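You operate a simulated robot arm through the tools that you are given. There is no shell and no other tool. Be economical: measure what you need, move in short steps, check, and stop when the job is done.

Carry out the task below with a simulated two-armed robot. There is one attempt and no reset: what you move stays moved.

JOB
Push the lid of the ready box shut.

Only the result counts: the job must be done as asked and must still hold three seconds after the hand-in. Knocking over, shifting, dropping, spilling or breaking anything else fails it. Lids that push on must go on centred and level and be pressed home; caps that screw on are set level and turned clockwise until they are tight.

ROBOT AND FRAMES
Two 7-joint arms with two-finger parallel grippers on one trunk, on a base that drives. Base frame: it is fixed to the floor where the robot stands at the start and does not move with it; the origin is under the middle of the robot, x ahead of it, y to its left, z up. Lengths are in cm, angles in rad, forces in N, time in s.
The left shoulder is at the start at [6, 14.3, 99.1], the right one opposite. With the tool pointing down near the work surface each hand reaches from about 32 to 74 cm from the robot's upright axis, wherever it stands, measured 20 degrees to its own side. Places, roughly: lid of the ready box [70, 10, 100]. Payload 1.57 kg a hand.
The tool frame of a hand sits at the grasp point between the pads (the TCP): z along the fingers, y along the line on which they close. The tips reach 3 cm beyond it. Largest opening 11 cm; finger width 2.4, thickness 1.2; the body of the gripper, 4.8 by 11.2 cm, starts 7.8 cm behind the TCP.
Orientation is that of the tool frame in the base frame, as [roll, pitch, yaw] about the fixed x, y, z axes, in that order (R = Rz(yaw) Ry(pitch) Rx(roll)). With the fingers straight down and closing along the base's y, the tool's x points along the base's -x, its y along +y and its z along -z.

CONTROLS
- The arms move only by the tool apply_moves. It takes "left_increments", "right_increments" or both (then of equal length, played together; a hand with none holds still); each is a list of rows, each a list of 3 entries, a list of its own where there are three numbers: the shift along the tool's x, y, z in cm, then the turn, a rotation vector about the tool's x, y, z in rad, then the opening, from 0 (shut) to 1 (fully open). In form: [[[dx, dy, dz], [ax, ay, az], claw], ...]. A call has 1 to 8 rows; each row shifts and turns the commanded pose from where the row before left it, along the tool's axes as they then stand. Rows are played at 5 a second. More than 5 cm and 0.15 rad between two rows, or a gripper value outside its range, and nothing of the call is played. Where a pose cannot be reached the arm comes as near as it can. A force on the tool above 40 N (or 10 N above the force at the start of the call, whichever is more), or a blocked arm, ends the call early, and 0.2 s more pass. Each finger travels about 4.5 cm/s and halts on what it meets, pressing with about 40 N; the grip force reading is that of the motor and also rises with nothing between the fingers. The clock runs only during rows and for 0.2 s after the last one: add rows that do not move to give the fingers time. The reply holds the time, the measured pose of the TCP, the force on the tool along the base axes, the opening and the grip force, in the units named above and with some noise.
- Cameras (640 x 400 px; columns grow to the right, rows downward): "scene" is now at [3.37, 0.84, 161.24]; the picture's right is [-0.01, -1.00, 0.00], its down [-0.73, 0.01, -0.68] and it looks along [0.68, -0.00, -0.73] (base axes); focal length 261 px, centre (320, 200). "left" rides on the left gripper at [7, -1.6, -14.1] in its tool frame; the picture's right is [0.23, 0.97, 0.00], its down [-0.86, 0.20, -0.48] and it looks along [-0.47, 0.11, 0.88] (tool axes); focal length 222 px, centre (320, 200). "right" rides on the right gripper at [7, 1.6, -14.1] in its tool frame; the picture's right is [-0.23, 0.97, 0.00], its down [-0.86, -0.20, -0.48] and it looks along [-0.47, -0.11, 0.88] (tool axes); focal length 222 px, centre (320, 200). There is no depth. A picture from a camera that has moved, and an enlarged one, comes with that camera's place and axes in the base frame and with its lens. The place of the scene camera against the robot may be out by one fixed shift of up to 2.5 cm in any direction.
- grab_frame(camera): a new picture of that camera. No time passes.
- slide_trunk(by): slides the trunk up (or, below 0, down) by that many cm; the arms and the scene camera ride with it, the base frame stays. It gives what a move gives, with no picture.
- roll_base(legs): drives the robot by 1 to 6 legs, each [ahead, left, turn to the left] in cm, cm and rad, along the robot's own axes; the way and the turn of a leg run together, so that a leg with both is an arc; at most 150 cm and 3.142 rad a leg. The arms and the cameras ride along, it lands a little off, and it stops where it bumps. It gives what a move gives.
- turn_head(pan, tilt): turns the head with the scene camera to pan (to the left, within 1.501 rad either way) and tilt (down, from -0.506 to 1.204), counted from straight ahead of the robot. It gives what a move gives.
- inspect(camera, box): a new picture of the part [left, top, right, bottom] of that camera's present view, enlarged. No time passes.
- job_done(): hands the job in; it is judged then, once.

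Go step by step. Nothing tells you exact positions but the pictures and the camera data: compare them with the known pose of the tool, close in by small moves and look again before you grip or let go. The budget is 120 turns and 108 pictures, counting those below and the enlarged ones. Unless the task says otherwise, let go and move clear before handing in, and close with one line.

The tools are called after ">>>" by a JSON object that holds its "op" and its "data". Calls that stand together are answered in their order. apply_moves: Moves the arms, as the interface text tells. Its arguments: {"type":"object","properties":{"left_increments":{"type":"array","items":{"type":"array"}},"right_increments":{"type":"array","items":{"type":"array"}}},"required":[]} The other tools are called the same way: slide_trunk (by) slides the trunk up or down; roll_base (legs) drives the base; turn_head (pan, tilt) turns the head that bears the scene camera; grab_frame (camera) takes a picture; inspect (camera, box) takes an enlarged picture of a part of a camera's view; job_done () hands the job in.

At the start:

```text
t: 0.0
left_ee_pos: [41.84, 19.44, 112.83]
left_tcp_rot: [-3.141, 0.001, 3.141]
left_force: [0.3, 0.3, 0.3]
left_grip_width: 10.98
left_grip_force: 0.1
right_ee_pos: [51.44, -18.95, 115.56]
right_tcp_rot: [-3.141, 0.001, -3.141]
right_force: [0.3, -0.6, -0.2]
right_grip_width: 11.0
right_grip_force: 0.0
trunk travel left (down, up): [-59.0, 0.0]
robot x, y, heading: [-0.14, 0.16, 0.0]
head pan, tilt: [-0.007, 0.82]
```

scene: 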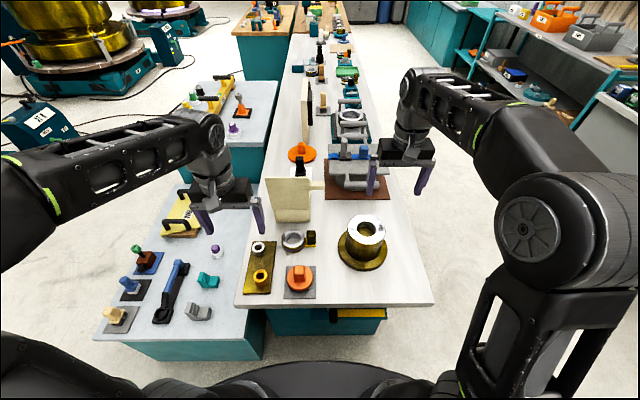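
right: 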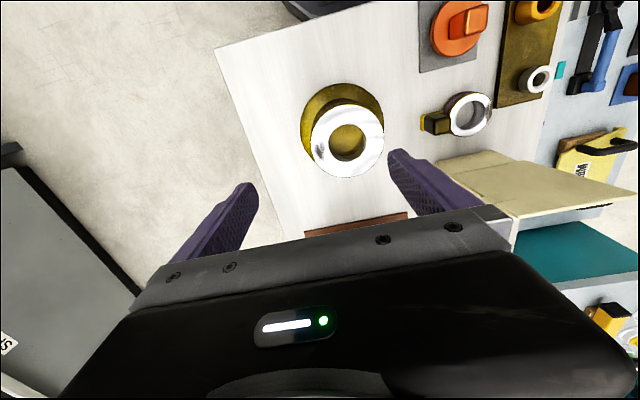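
left: 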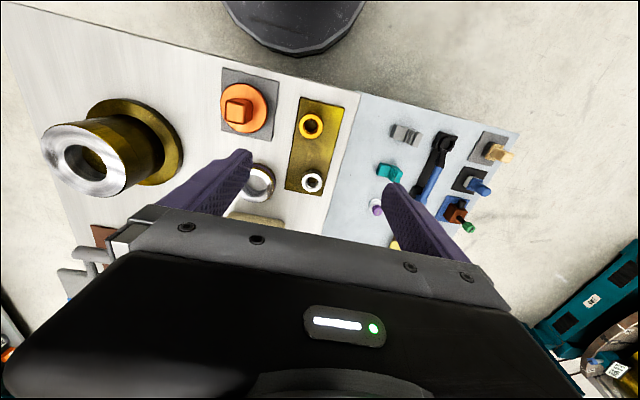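

The cream panel standing up near pixel (290,200) appears to be the open lid of the ready box. I'll look at it more closely.

>>> {"op": "inspect", "data": {"camera": "scene", "box": [220, 130, 380, 230]}}

>>> {"op": "inspect", "data": {"camera": "right", "box": [400, 60, 640, 280]}}

```text
4.00 times, centred on (300, 180) of scene
camera zoom: at [3.37, 0.84, 161.24], right [-0.01, -1.0, 0.0], down [-0.73, 0.01, -0.68], along [0.68, 0.0, -0.73], focal length 1043 px, centre (400, 280)
```

zoom: 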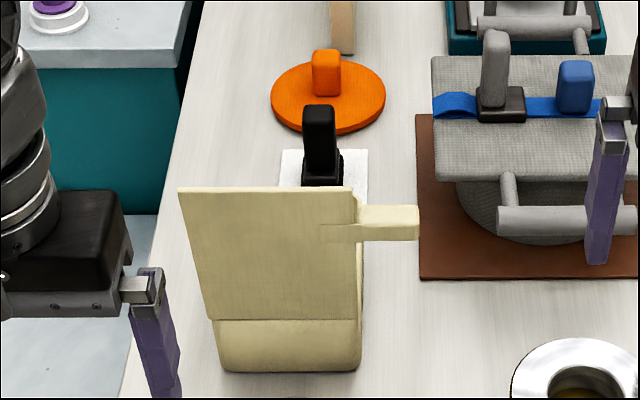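

```text
1.82 times, centred on (520, 170) of right
camera zoom: at [44.45, -17.35, 129.74], right [0.23, 0.97, 0.0], down [0.85, -0.2, 0.48], along [0.47, -0.11, -0.88], focal length 404 px, centre (-44, 254)
```

zoom: 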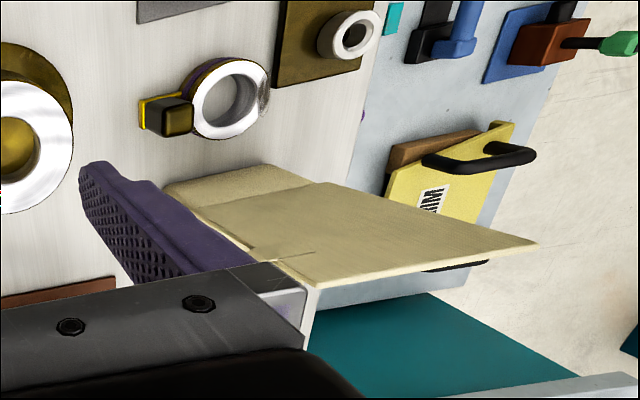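

The lid stands about upright, with its hinge at the near top edge of the box (x≈64, y≈4.5–17.5, z≈91). A tab also sticks out to the right. I'll tilt the right hand so its camera sees the box from the side.

>>> {"op": "apply_moves", "data": {"right_increments": [[[-2, 0, 0], [-0.14, 0, 0], 1], [[-2, 0, 0], [-0.14, 0, 0], 1], [[-2, 0, 0], [-0.14, 0, 0], 1], [[-2, 0, 0], [-0.14, 0, 0], 1], [[-2, 0, 0], [-0.14, 0, 0], 1], [[-2, 0, 0], [-0.14, 0, 0], 1], [[0, 0, 0], [0, 0, 0], 1]]}}

>>> {"op": "grab_frame", "data": {"camera": "right"}}

```text
t: 1.6
left_ee_pos: [41.89, 19.43, 112.77]
left_tcp_rot: [3.141, 0.0, 3.141]
left_force: [0.4, -0.3, 0.8]
left_grip_width: 11.0
left_grip_force: 0.0
right_ee_pos: [54.74, -20.15, 117.66]
right_tcp_rot: [2.709, 0.037, 3.109]
right_force: [-0.4, 0.0, 0.2]
right_grip_width: 11.0
right_grip_force: 0.0
right hand out of reach, approached as far as the arm can: row 2, 3, 4, 5, 6
trunk travel left (down, up): [-59.0, 0.0]
robot x, y, heading: [0.54, 0.08, 0.001]
head pan, tilt: [-0.007, 0.82]
```

```text
102 pictures are left
camera right: at [46.91, -24.48, 131.0], right [0.24, 0.88, 0.42], down [0.83, -0.41, 0.38], along [0.51, 0.25, -0.82], focal length 222 px, centre (320, 200)
```

right: 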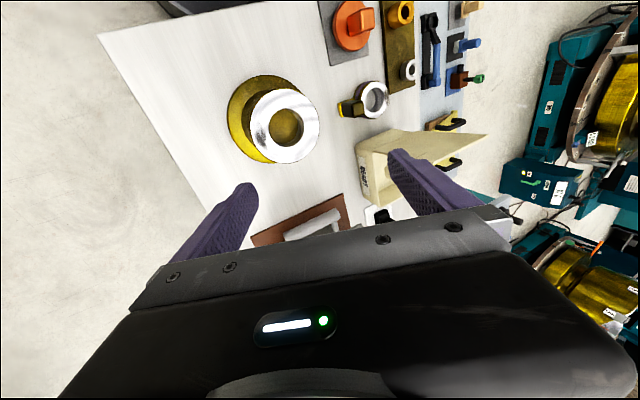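

The side of the box is now visible, with a "READY" label. I'll zoom in on it.

>>> {"op": "inspect", "data": {"camera": "right", "box": [320, 100, 500, 220]}}

```text
3.33 times, centred on (410, 160) of right
camera zoom: at [46.91, -24.48, 131.0], right [0.24, 0.88, 0.42], down [0.83, -0.41, 0.38], along [0.51, 0.25, -0.82], focal length 740 px, centre (20, 333)
```

zoom: 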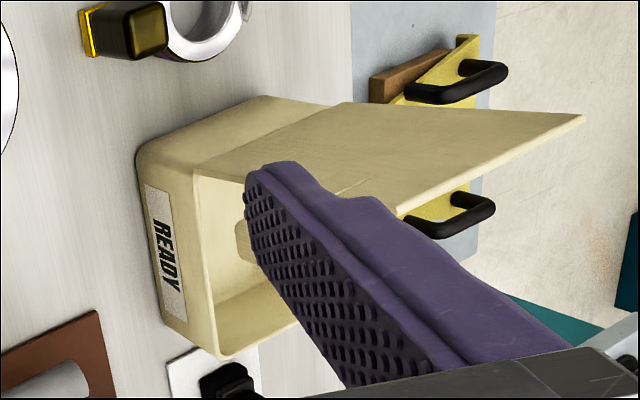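

The box opens upward and its lid is hinged at the near edge (top edge about x 65.7, z 105). The tab end is at about [66.6, -0.7, 100.3]. I'll close the right gripper to clear the view of the tab.

>>> {"op": "apply_moves", "data": {"right_increments": [[[0, 0, 0], [0, 0, 0], 0], [[0, 0, 0], [0, 0, 0], 0], [[0, 0, 0], [0, 0, 0], 0], [[0, 0, 0], [0, 0, 0], 0], [[0, 0, 0], [0, 0, 0], 0], [[0, 0, 0], [0, 0, 0], 0], [[0, 0, 0], [0, 0, 0], 0]], "left_increments": [[[0, 0, 0], [0, 0, 0], 0], [[0, 0, 0], [0, 0, 0], 0], [[0, 0, 0], [0, 0, 0], 0], [[0, 0, 0], [0, 0, 0], 0], [[0, 0, 0], [0, 0, 0], 0], [[0, 0, 0], [0, 0, 0], 0], [[0, 0, 0], [0, 0, 0], 0]]}}

>>> {"op": "inspect", "data": {"camera": "right", "box": [320, 100, 500, 220]}}

```text
t: 3.2
left_ee_pos: [41.84, 19.3, 112.77]
left_tcp_rot: [-3.14, -0.002, -3.141]
left_force: [0.4, 0.5, -0.5]
left_grip_width: 0.0
left_grip_force: 17.8
right_ee_pos: [54.57, -20.31, 117.72]
right_tcp_rot: [2.709, 0.038, 3.11]
right_force: [0.1, -0.4, 0.3]
right_grip_width: 0.01
right_grip_force: 17.8
trunk travel left (down, up): [-59.0, 0.0]
robot x, y, heading: [-0.23, -0.25, -0.002]
head pan, tilt: [-0.007, 0.82]
```

```text
3.33 times, centred on (410, 160) of right
camera zoom: at [46.91, -24.53, 130.98], right [0.24, 0.88, 0.42], down [0.83, -0.41, 0.38], along [0.51, 0.25, -0.82], focal length 740 px, centre (20, 333)
```

zoom: 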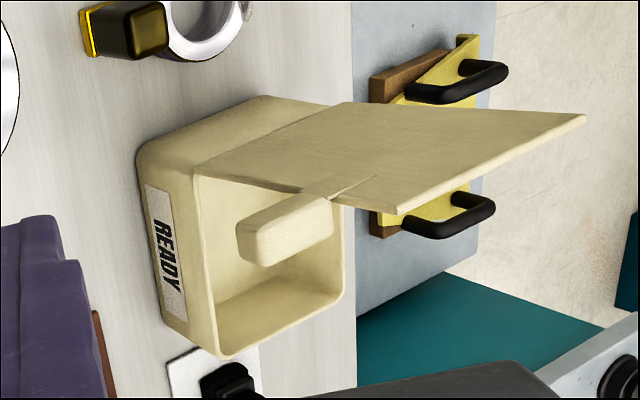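

The lid is upright and hinged at the near rim, and the pull tab on its right edge stays outside the box, so a forward-and-down push on its near face will close it. I'll tilt the left hand's closed fingers forward.

>>> {"op": "apply_moves", "data": {"left_increments": [[[0, -1.5, 0], [0, -0.14, 0], 0], [[0, -1.5, 0], [0, -0.14, 0], 0], [[0, -1.5, 0], [0, -0.14, 0], 0], [[0, -1.5, 0], [0, -0.14, 0], 0], [[0, -1.5, 0], [0, -0.14, 0], 0], [[0, -1, 0], [0, 0, 0], 0]]}}

>>> {"op": "grab_frame", "data": {"camera": "scene"}}

```text
t: 4.6
left_ee_pos: [41.94, 10.96, 112.83]
left_tcp_rot: [-3.141, 0.702, 3.14]
left_force: [-0.7, 0.5, 0.2]
left_grip_width: 0.0
left_grip_force: 21.6
right_ee_pos: [54.68, -20.27, 117.67]
right_tcp_rot: [2.709, 0.04, 3.108]
right_force: [0.4, -0.4, -0.2]
right_grip_width: 0.0
right_grip_force: 21.4
trunk travel left (down, up): [-59.0, 0.0]
robot x, y, heading: [0.04, -0.08, 0.001]
head pan, tilt: [-0.007, 0.82]
```

```text
99 pictures are left
camera scene: at [3.43, 0.82, 161.24], right [-0.01, -1.0, 0.0], down [-0.73, 0.01, -0.68], along [0.68, 0.0, -0.73], focal length 261 px, centre (320, 200)
```

scene: 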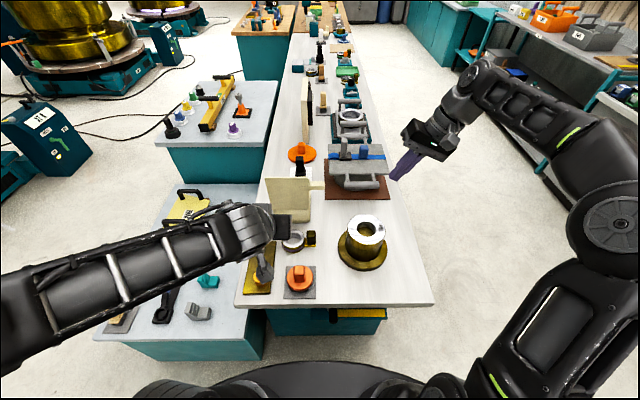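

The hand is tilted. Now I'll bring the fingertips to about 6 cm before the lid.

>>> {"op": "apply_moves", "data": {"left_increments": [[[-1.3, 0, 3.1], [0, 0, 0], 0], [[-1.3, 0, 3.1], [0, 0, 0], 0], [[-1.3, 0, 3.1], [0, 0, 0], 0], [[-1.3, 0, 3.1], [0, 0, 0], 0], [[-1.3, 0, 3.1], [0, 0, 0], 0]]}}

>>> {"op": "grab_frame", "data": {"camera": "left"}}

>>> {"op": "grab_frame", "data": {"camera": "right"}}

```text
t: 5.8
left_ee_pos: [57.0, 10.9, 105.09]
left_tcp_rot: [-3.14, 0.7, 3.141]
left_force: [0.9, 0.1, -0.3]
left_grip_width: 0.01
left_grip_force: 21.2
right_ee_pos: [54.75, -20.25, 117.68]
right_tcp_rot: [2.709, 0.038, 3.108]
right_force: [-0.6, -0.8, -0.5]
right_grip_width: 0.0
right_grip_force: 21.9
trunk travel left (down, up): [-59.0, 0.0]
robot x, y, heading: [0.02, -0.18, 0.002]
head pan, tilt: [-0.007, 0.82]
```

```text
98 pictures are left
camera left: at [42.5, 9.18, 111.47], right [-0.17, 0.97, -0.15], down [0.35, 0.2, 0.92], along [0.92, 0.11, -0.37], focal length 222 px, centre (320, 200)
```

left: 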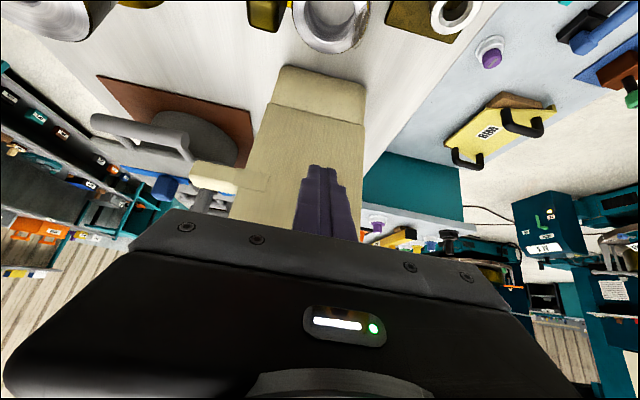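

```text
97 pictures are left
camera right: at [47.02, -24.54, 130.93], right [0.24, 0.88, 0.42], down [0.83, -0.41, 0.38], along [0.51, 0.25, -0.82], focal length 222 px, centre (320, 200)
```

right: 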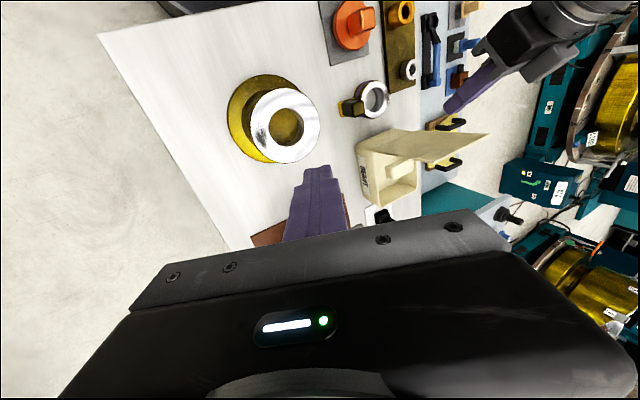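

The fingertips are about 5 cm from the upper middle of the lid. I'll push straight ahead (+x).

>>> {"op": "apply_moves", "data": {"left_increments": [[[-1.15, 0, 0.966], [0, 0, 0], 0], [[-1.15, 0, 0.966], [0, 0, 0], 0], [[-1.15, 0, 0.966], [0, 0, 0], 0], [[-1.15, 0, 0.966], [0, 0, 0], 0], [[-1.15, 0, 0.966], [0, 0, 0], 0], [[-1.15, 0, 0.966], [0, 0, 0], 0]]}}

>>> {"op": "grab_frame", "data": {"camera": "right"}}

```text
t: 7.2
left_ee_pos: [65.88, 10.71, 105.15]
left_tcp_rot: [3.141, 0.701, 3.14]
left_force: [0.8, 0.1, 0.0]
left_grip_width: 0.01
left_grip_force: 21.6
right_ee_pos: [54.58, -20.23, 117.68]
right_tcp_rot: [2.707, 0.038, 3.107]
right_force: [-0.4, 0.4, -0.1]
right_grip_width: 0.01
right_grip_force: 21.3
trunk travel left (down, up): [-59.0, 0.0]
robot x, y, heading: [0.39, 0.07, -0.004]
head pan, tilt: [-0.007, 0.82]
```

```text
96 pictures are left
camera right: at [46.94, -24.54, 130.97], right [0.24, 0.88, 0.42], down [0.83, -0.41, 0.38], along [0.51, 0.25, -0.82], focal length 222 px, centre (320, 200)
```

right: 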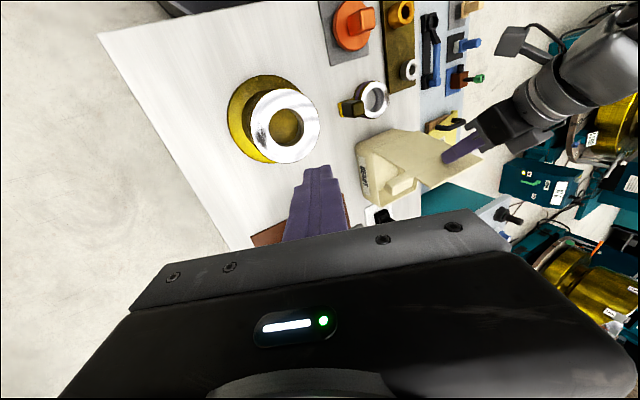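

The lid is tilting forward with hardly any force. I'll follow its arc forward and down.

>>> {"op": "apply_moves", "data": {"left_increments": [[[-0.483, 0, 1.91], [0, 0, 0], 0], [[-0.483, 0, 1.91], [0, 0, 0], 0], [[0.116, 0, 1.536], [0, 0, 0], 0], [[0.116, 0, 1.536], [0, 0, 0], 0]]}}

>>> {"op": "grab_frame", "data": {"camera": "right"}}

```text
t: 8.2
left_ee_pos: [70.92, 10.75, 100.3]
left_tcp_rot: [3.141, 0.7, -3.14]
left_force: [0.5, -0.1, 0.2]
left_grip_width: 0.0
left_grip_force: 21.4
right_ee_pos: [54.71, -20.28, 117.61]
right_tcp_rot: [2.708, 0.04, 3.108]
right_force: [-0.8, 0.1, 0.5]
right_grip_width: 0.0
right_grip_force: 21.1
trunk travel left (down, up): [-59.0, 0.0]
robot x, y, heading: [-0.27, 0.07, 0.002]
head pan, tilt: [-0.007, 0.82]
```

```text
95 pictures are left
camera right: at [46.95, -24.54, 130.97], right [0.24, 0.88, 0.42], down [0.83, -0.41, 0.38], along [0.51, 0.25, -0.82], focal length 222 px, centre (320, 200)
```

right: 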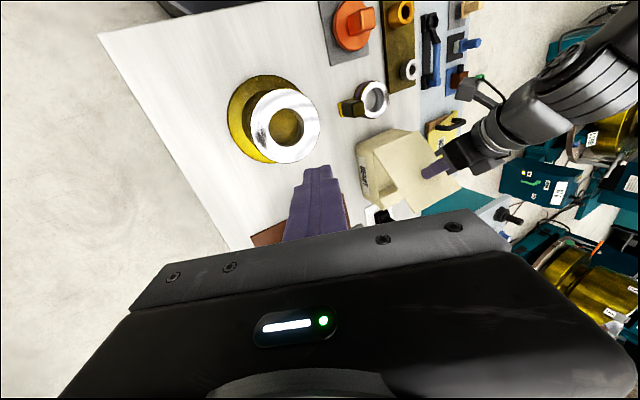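

The lid is at roughly 40° and following. I'll continue mostly downward.

>>> {"op": "apply_moves", "data": {"left_increments": [[[0.813, 0, 1.276], [0, 0, 0], 0], [[0.813, 0, 1.276], [0, 0, 0], 0], [[0.813, 0, 1.276], [0, 0, 0], 0], [[0.5, 0, 0.8], [0, 0, 0], 0]]}}

>>> {"op": "inspect", "data": {"camera": "right", "box": [320, 100, 500, 220]}}

```text
t: 9.2
left_ee_pos: [71.67, 10.86, 94.76]
left_tcp_rot: [3.14, 0.7, -3.141]
left_force: [0.7, 0.4, 0.4]
left_grip_width: 0.0
left_grip_force: 21.7
right_ee_pos: [54.53, -20.36, 117.73]
right_tcp_rot: [2.709, 0.038, 3.11]
right_force: [0.0, -0.5, 0.3]
right_grip_width: 0.0
right_grip_force: 21.0
trunk travel left (down, up): [-59.0, 0.0]
robot x, y, heading: [-0.02, 0.18, -0.005]
head pan, tilt: [-0.007, 0.82]
```

```text
3.33 times, centred on (410, 160) of right
camera zoom: at [46.92, -24.53, 130.98], right [0.24, 0.88, 0.42], down [0.83, -0.41, 0.38], along [0.51, 0.25, -0.82], focal length 740 px, centre (20, 333)
```

zoom: 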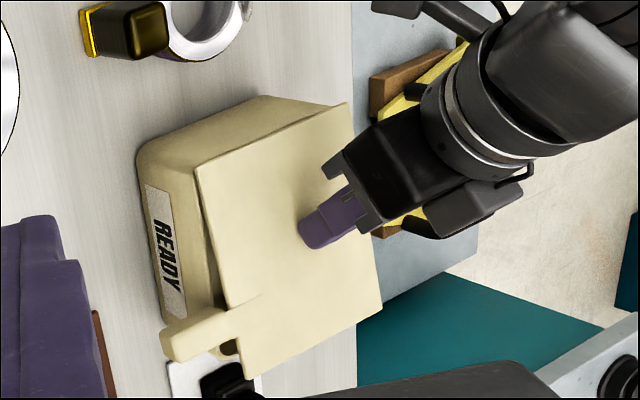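

The lid is nearly closed, with about 10° left. I'll press straight down in small steps.

>>> {"op": "apply_moves", "data": {"left_increments": [[[0.322, 0, 0.3825], [0, 0, 0], 0], [[0.322, 0, 0.3825], [0, 0, 0], 0], [[0.322, 0, 0.3825], [0, 0, 0], 0], [[0.322, 0, 0.3825], [0, 0, 0], 0], [[0.322, 0, 0.3825], [0, 0, 0], 0], [[0.322, 0, 0.3825], [0, 0, 0], 0]]}}

>>> {"op": "inspect", "data": {"camera": "right", "box": [320, 100, 500, 220]}}

```text
t: 10.4
left_ee_pos: [71.82, 10.67, 93.53]
left_tcp_rot: [-3.135, 0.719, -3.139]
left_force: [-10.8, 0.6, 20.4]
left_grip_width: 0.0
left_grip_force: 20.9
right_ee_pos: [54.25, -20.2, 117.88]
right_tcp_rot: [2.709, 0.042, 3.107]
right_force: [-0.2, -0.2, 0.2]
right_grip_width: 0.0
right_grip_force: 21.1
trunk travel left (down, up): [-59.0, 0.0]
robot x, y, heading: [-0.04, -0.17, -0.002]
head pan, tilt: [-0.007, 0.82]
stopped in row 5 (left hand): the force on the tool passed its limit (the readings are from after the stop); the commanded pose is now the measured one
```

```text
3.33 times, centred on (410, 160) of right
camera zoom: at [46.57, -24.47, 131.11], right [0.24, 0.88, 0.42], down [0.83, -0.41, 0.39], along [0.51, 0.25, -0.82], focal length 740 px, centre (20, 333)
```

zoom: 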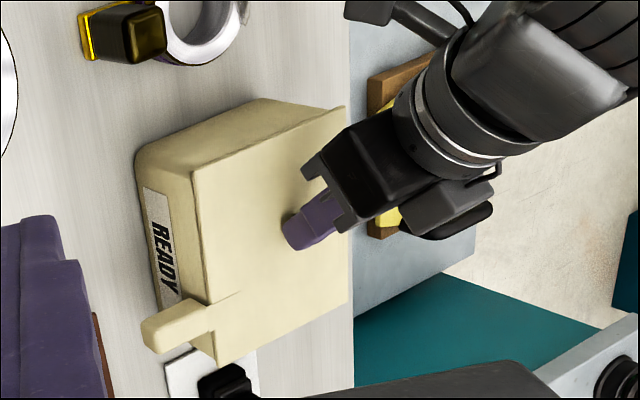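

The lid looks flush and the force stop was hit. I'll back off along the fingers and check that it stays shut.

>>> {"op": "apply_moves", "data": {"left_increments": [[[-0.4, 0, -0.6], [0, 0, 0], 0], [[-1, 0, -1.5], [0, 0, 0], 0], [[-1, 0, -3], [0, 0, 0], 0], [[0, 0, -4], [0, 0, 0], 0], [[0, 0, -4], [0, 0, 0], 0], [[0, 0, -4], [0, 0, 0], 0], [[0, 0, -4], [0, 0, 0], 0]]}}

>>> {"op": "inspect", "data": {"camera": "right", "box": [320, 100, 500, 220]}}

>>> {"op": "inspect", "data": {"camera": "scene", "box": [220, 130, 380, 230]}}

>>> {"op": "grab_frame", "data": {"camera": "left"}}

```text
t: 12.0
left_ee_pos: [59.85, 11.13, 110.74]
left_tcp_rot: [-3.138, 0.712, -3.137]
left_force: [0.5, -0.1, 0.0]
left_grip_width: 0.0
left_grip_force: 21.5
right_ee_pos: [54.47, -20.12, 117.72]
right_tcp_rot: [2.709, 0.04, 3.108]
right_force: [-0.3, 0.4, -0.3]
right_grip_width: 0.0
right_grip_force: 21.3
trunk travel left (down, up): [-59.0, 0.0]
robot x, y, heading: [-0.45, 0.12, 0.0]
head pan, tilt: [-0.007, 0.82]
```

```text
3.33 times, centred on (410, 160) of right
camera zoom: at [46.81, -24.46, 131.03], right [0.24, 0.88, 0.42], down [0.83, -0.41, 0.38], along [0.51, 0.25, -0.82], focal length 740 px, centre (20, 333)
```

zoom: 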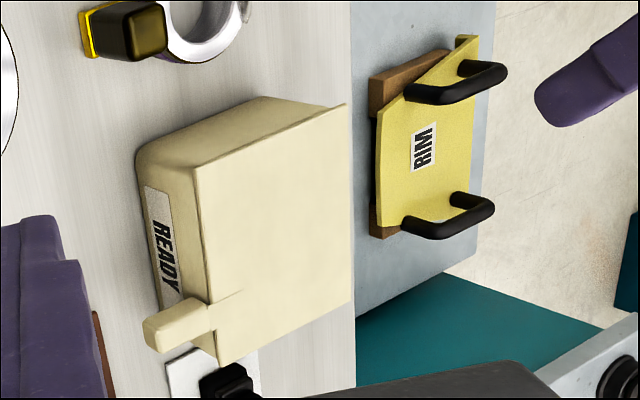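

```text
4.00 times, centred on (300, 180) of scene
camera zoom: at [3.24, 0.89, 161.24], right [-0.01, -1.0, 0.0], down [-0.73, 0.0, -0.68], along [0.68, 0.0, -0.73], focal length 1043 px, centre (400, 280)
```

zoom: 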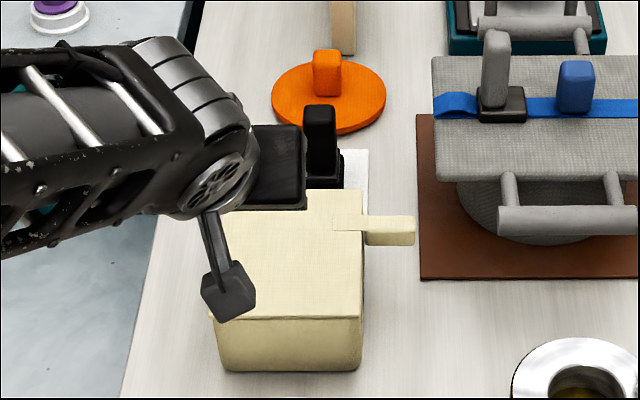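

```text
90 pictures are left
camera left: at [45.39, 9.37, 117.01], right [-0.17, 0.97, -0.15], down [0.33, 0.2, 0.92], along [0.93, 0.11, -0.36], focal length 222 px, centre (320, 200)
```

left: 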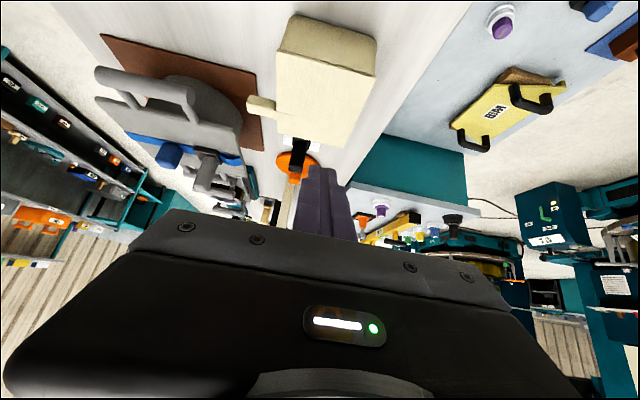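

The lid stays down after release. I'll zoom in on the seam to make sure it's fully closed.

>>> {"op": "inspect", "data": {"camera": "right", "box": [352, 135, 400, 215]}}

```text
5.00 times, centred on (376, 175) of right
camera zoom: at [46.81, -24.46, 131.03], right [0.24, 0.88, 0.42], down [0.83, -0.41, 0.38], along [0.51, 0.25, -0.82], focal length 1111 px, centre (40, 325)
```

zoom: 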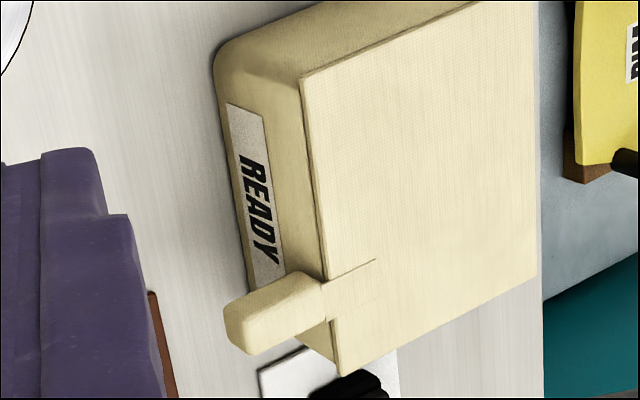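

The seam is even and the lid measures level. To be certain it's home, I'll press once more nearer the free edge.

>>> {"op": "apply_moves", "data": {"left_increments": [[[-0.43, 0, 4], [0, 0, 0], 0], [[-0.43, 0, 4], [0, 0, 0], 0], [[-0.43, 0, 4], [0, 0, 0], 0], [[-0.43, 0, 4], [0, 0, 0], 0], [[-0.43, 0, 4], [0, 0, 0], 0], [[0, 0, 0], [0, 0, 0], 0]]}}

>>> {"op": "apply_moves", "data": {"left_increments": [[[0.322, 0, 0.3825], [0, 0, 0], 0], [[0.322, 0, 0.3825], [0, 0, 0], 0], [[0.322, 0, 0.3825], [0, 0, 0], 0], [[0.322, 0, 0.3825], [0, 0, 0], 0], [[0.322, 0, 0.3825], [0, 0, 0], 0], [[0.322, 0, 0.3825], [0, 0, 0], 0], [[0.322, 0, 0.3825], [0, 0, 0], 0], [[0.322, 0, 0.3825], [0, 0, 0], 0]]}}

```text
t: 13.4
left_ee_pos: [74.59, 10.79, 96.76]
left_tcp_rot: [-3.136, 0.713, -3.139]
left_force: [0.8, -0.7, -0.1]
left_grip_width: 0.0
left_grip_force: 21.5
right_ee_pos: [54.46, -20.31, 117.71]
right_tcp_rot: [2.709, 0.039, 3.107]
right_force: [0.5, -0.5, -0.6]
right_grip_width: 0.01
right_grip_force: 21.2
trunk travel left (down, up): [-59.0, 0.0]
robot x, y, heading: [-0.31, 0.23, 0.003]
head pan, tilt: [-0.007, 0.82]
```

```text
t: 15.2
left_ee_pos: [74.64, 10.88, 93.54]
left_tcp_rot: [-3.135, 0.721, -3.139]
left_force: [-6.2, 2.0, 22.3]
left_grip_width: 0.02
left_grip_force: 21.4
right_ee_pos: [54.36, -20.27, 117.83]
right_tcp_rot: [2.708, 0.041, 3.108]
right_force: [-0.7, -0.3, 0.7]
right_grip_width: 0.0
right_grip_force: 21.3
trunk travel left (down, up): [-59.0, 0.0]
robot x, y, heading: [-0.19, 0.02, 0.006]
head pan, tilt: [-0.007, 0.82]
```

The press met the lid at the same height (93.54 against 93.53) 3 cm further out, so the lid is level and home. I'll back off and take a last look.

>>> {"op": "apply_moves", "data": {"left_increments": [[[-0.4, 0, -0.6], [0, 0, 0], 0], [[-1, 0, -1.5], [0, 0, 0], 0], [[-1, 0, -3], [0, 0, 0], 0], [[0, 0, -4], [0, 0, 0], 0], [[0, 0, -4], [0, 0, 0], 0], [[0, 0, -4], [0, 0, 0], 0], [[0, 0, -4], [0, 0, 0], 0], [[0, 0, 0], [0, 0, 0], 0]]}}

>>> {"op": "inspect", "data": {"camera": "right", "box": [320, 100, 500, 220]}}

```text
t: 17.0
left_ee_pos: [62.65, 10.94, 110.33]
left_tcp_rot: [-3.138, 0.711, -3.139]
left_force: [-0.1, 1.6, 0.3]
left_grip_width: 0.0
left_grip_force: 21.7
right_ee_pos: [54.74, -20.28, 117.69]
right_tcp_rot: [2.709, 0.039, 3.108]
right_force: [-0.3, -0.3, 0.5]
right_grip_width: 0.0
right_grip_force: 21.0
trunk travel left (down, up): [-59.0, 0.0]
robot x, y, heading: [-0.02, 0.13, -0.001]
head pan, tilt: [-0.007, 0.82]
```

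```text
3.33 times, centred on (410, 160) of right
camera zoom: at [46.98, -24.52, 130.95], right [0.24, 0.88, 0.42], down [0.83, -0.41, 0.38], along [0.51, 0.25, -0.82], focal length 740 px, centre (20, 333)
```

zoom: 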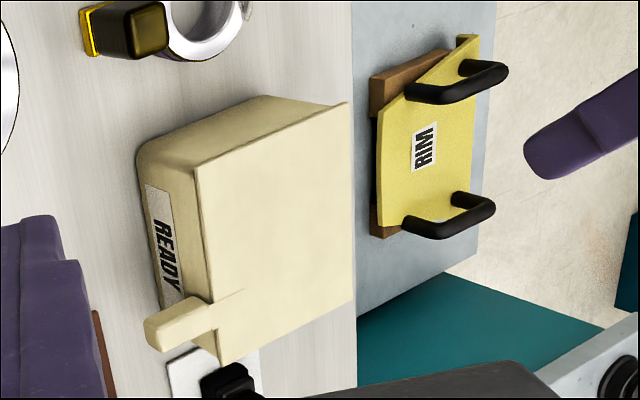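

The lid is shut, the box has not moved, and the hand is clear, so I'm handing in.

>>> {"op": "job_done", "data": {}}

```text
The job is handed in.
```

The lid of the ready box is pushed shut and level, it stayed down after I let go, and both hands are clear of it.
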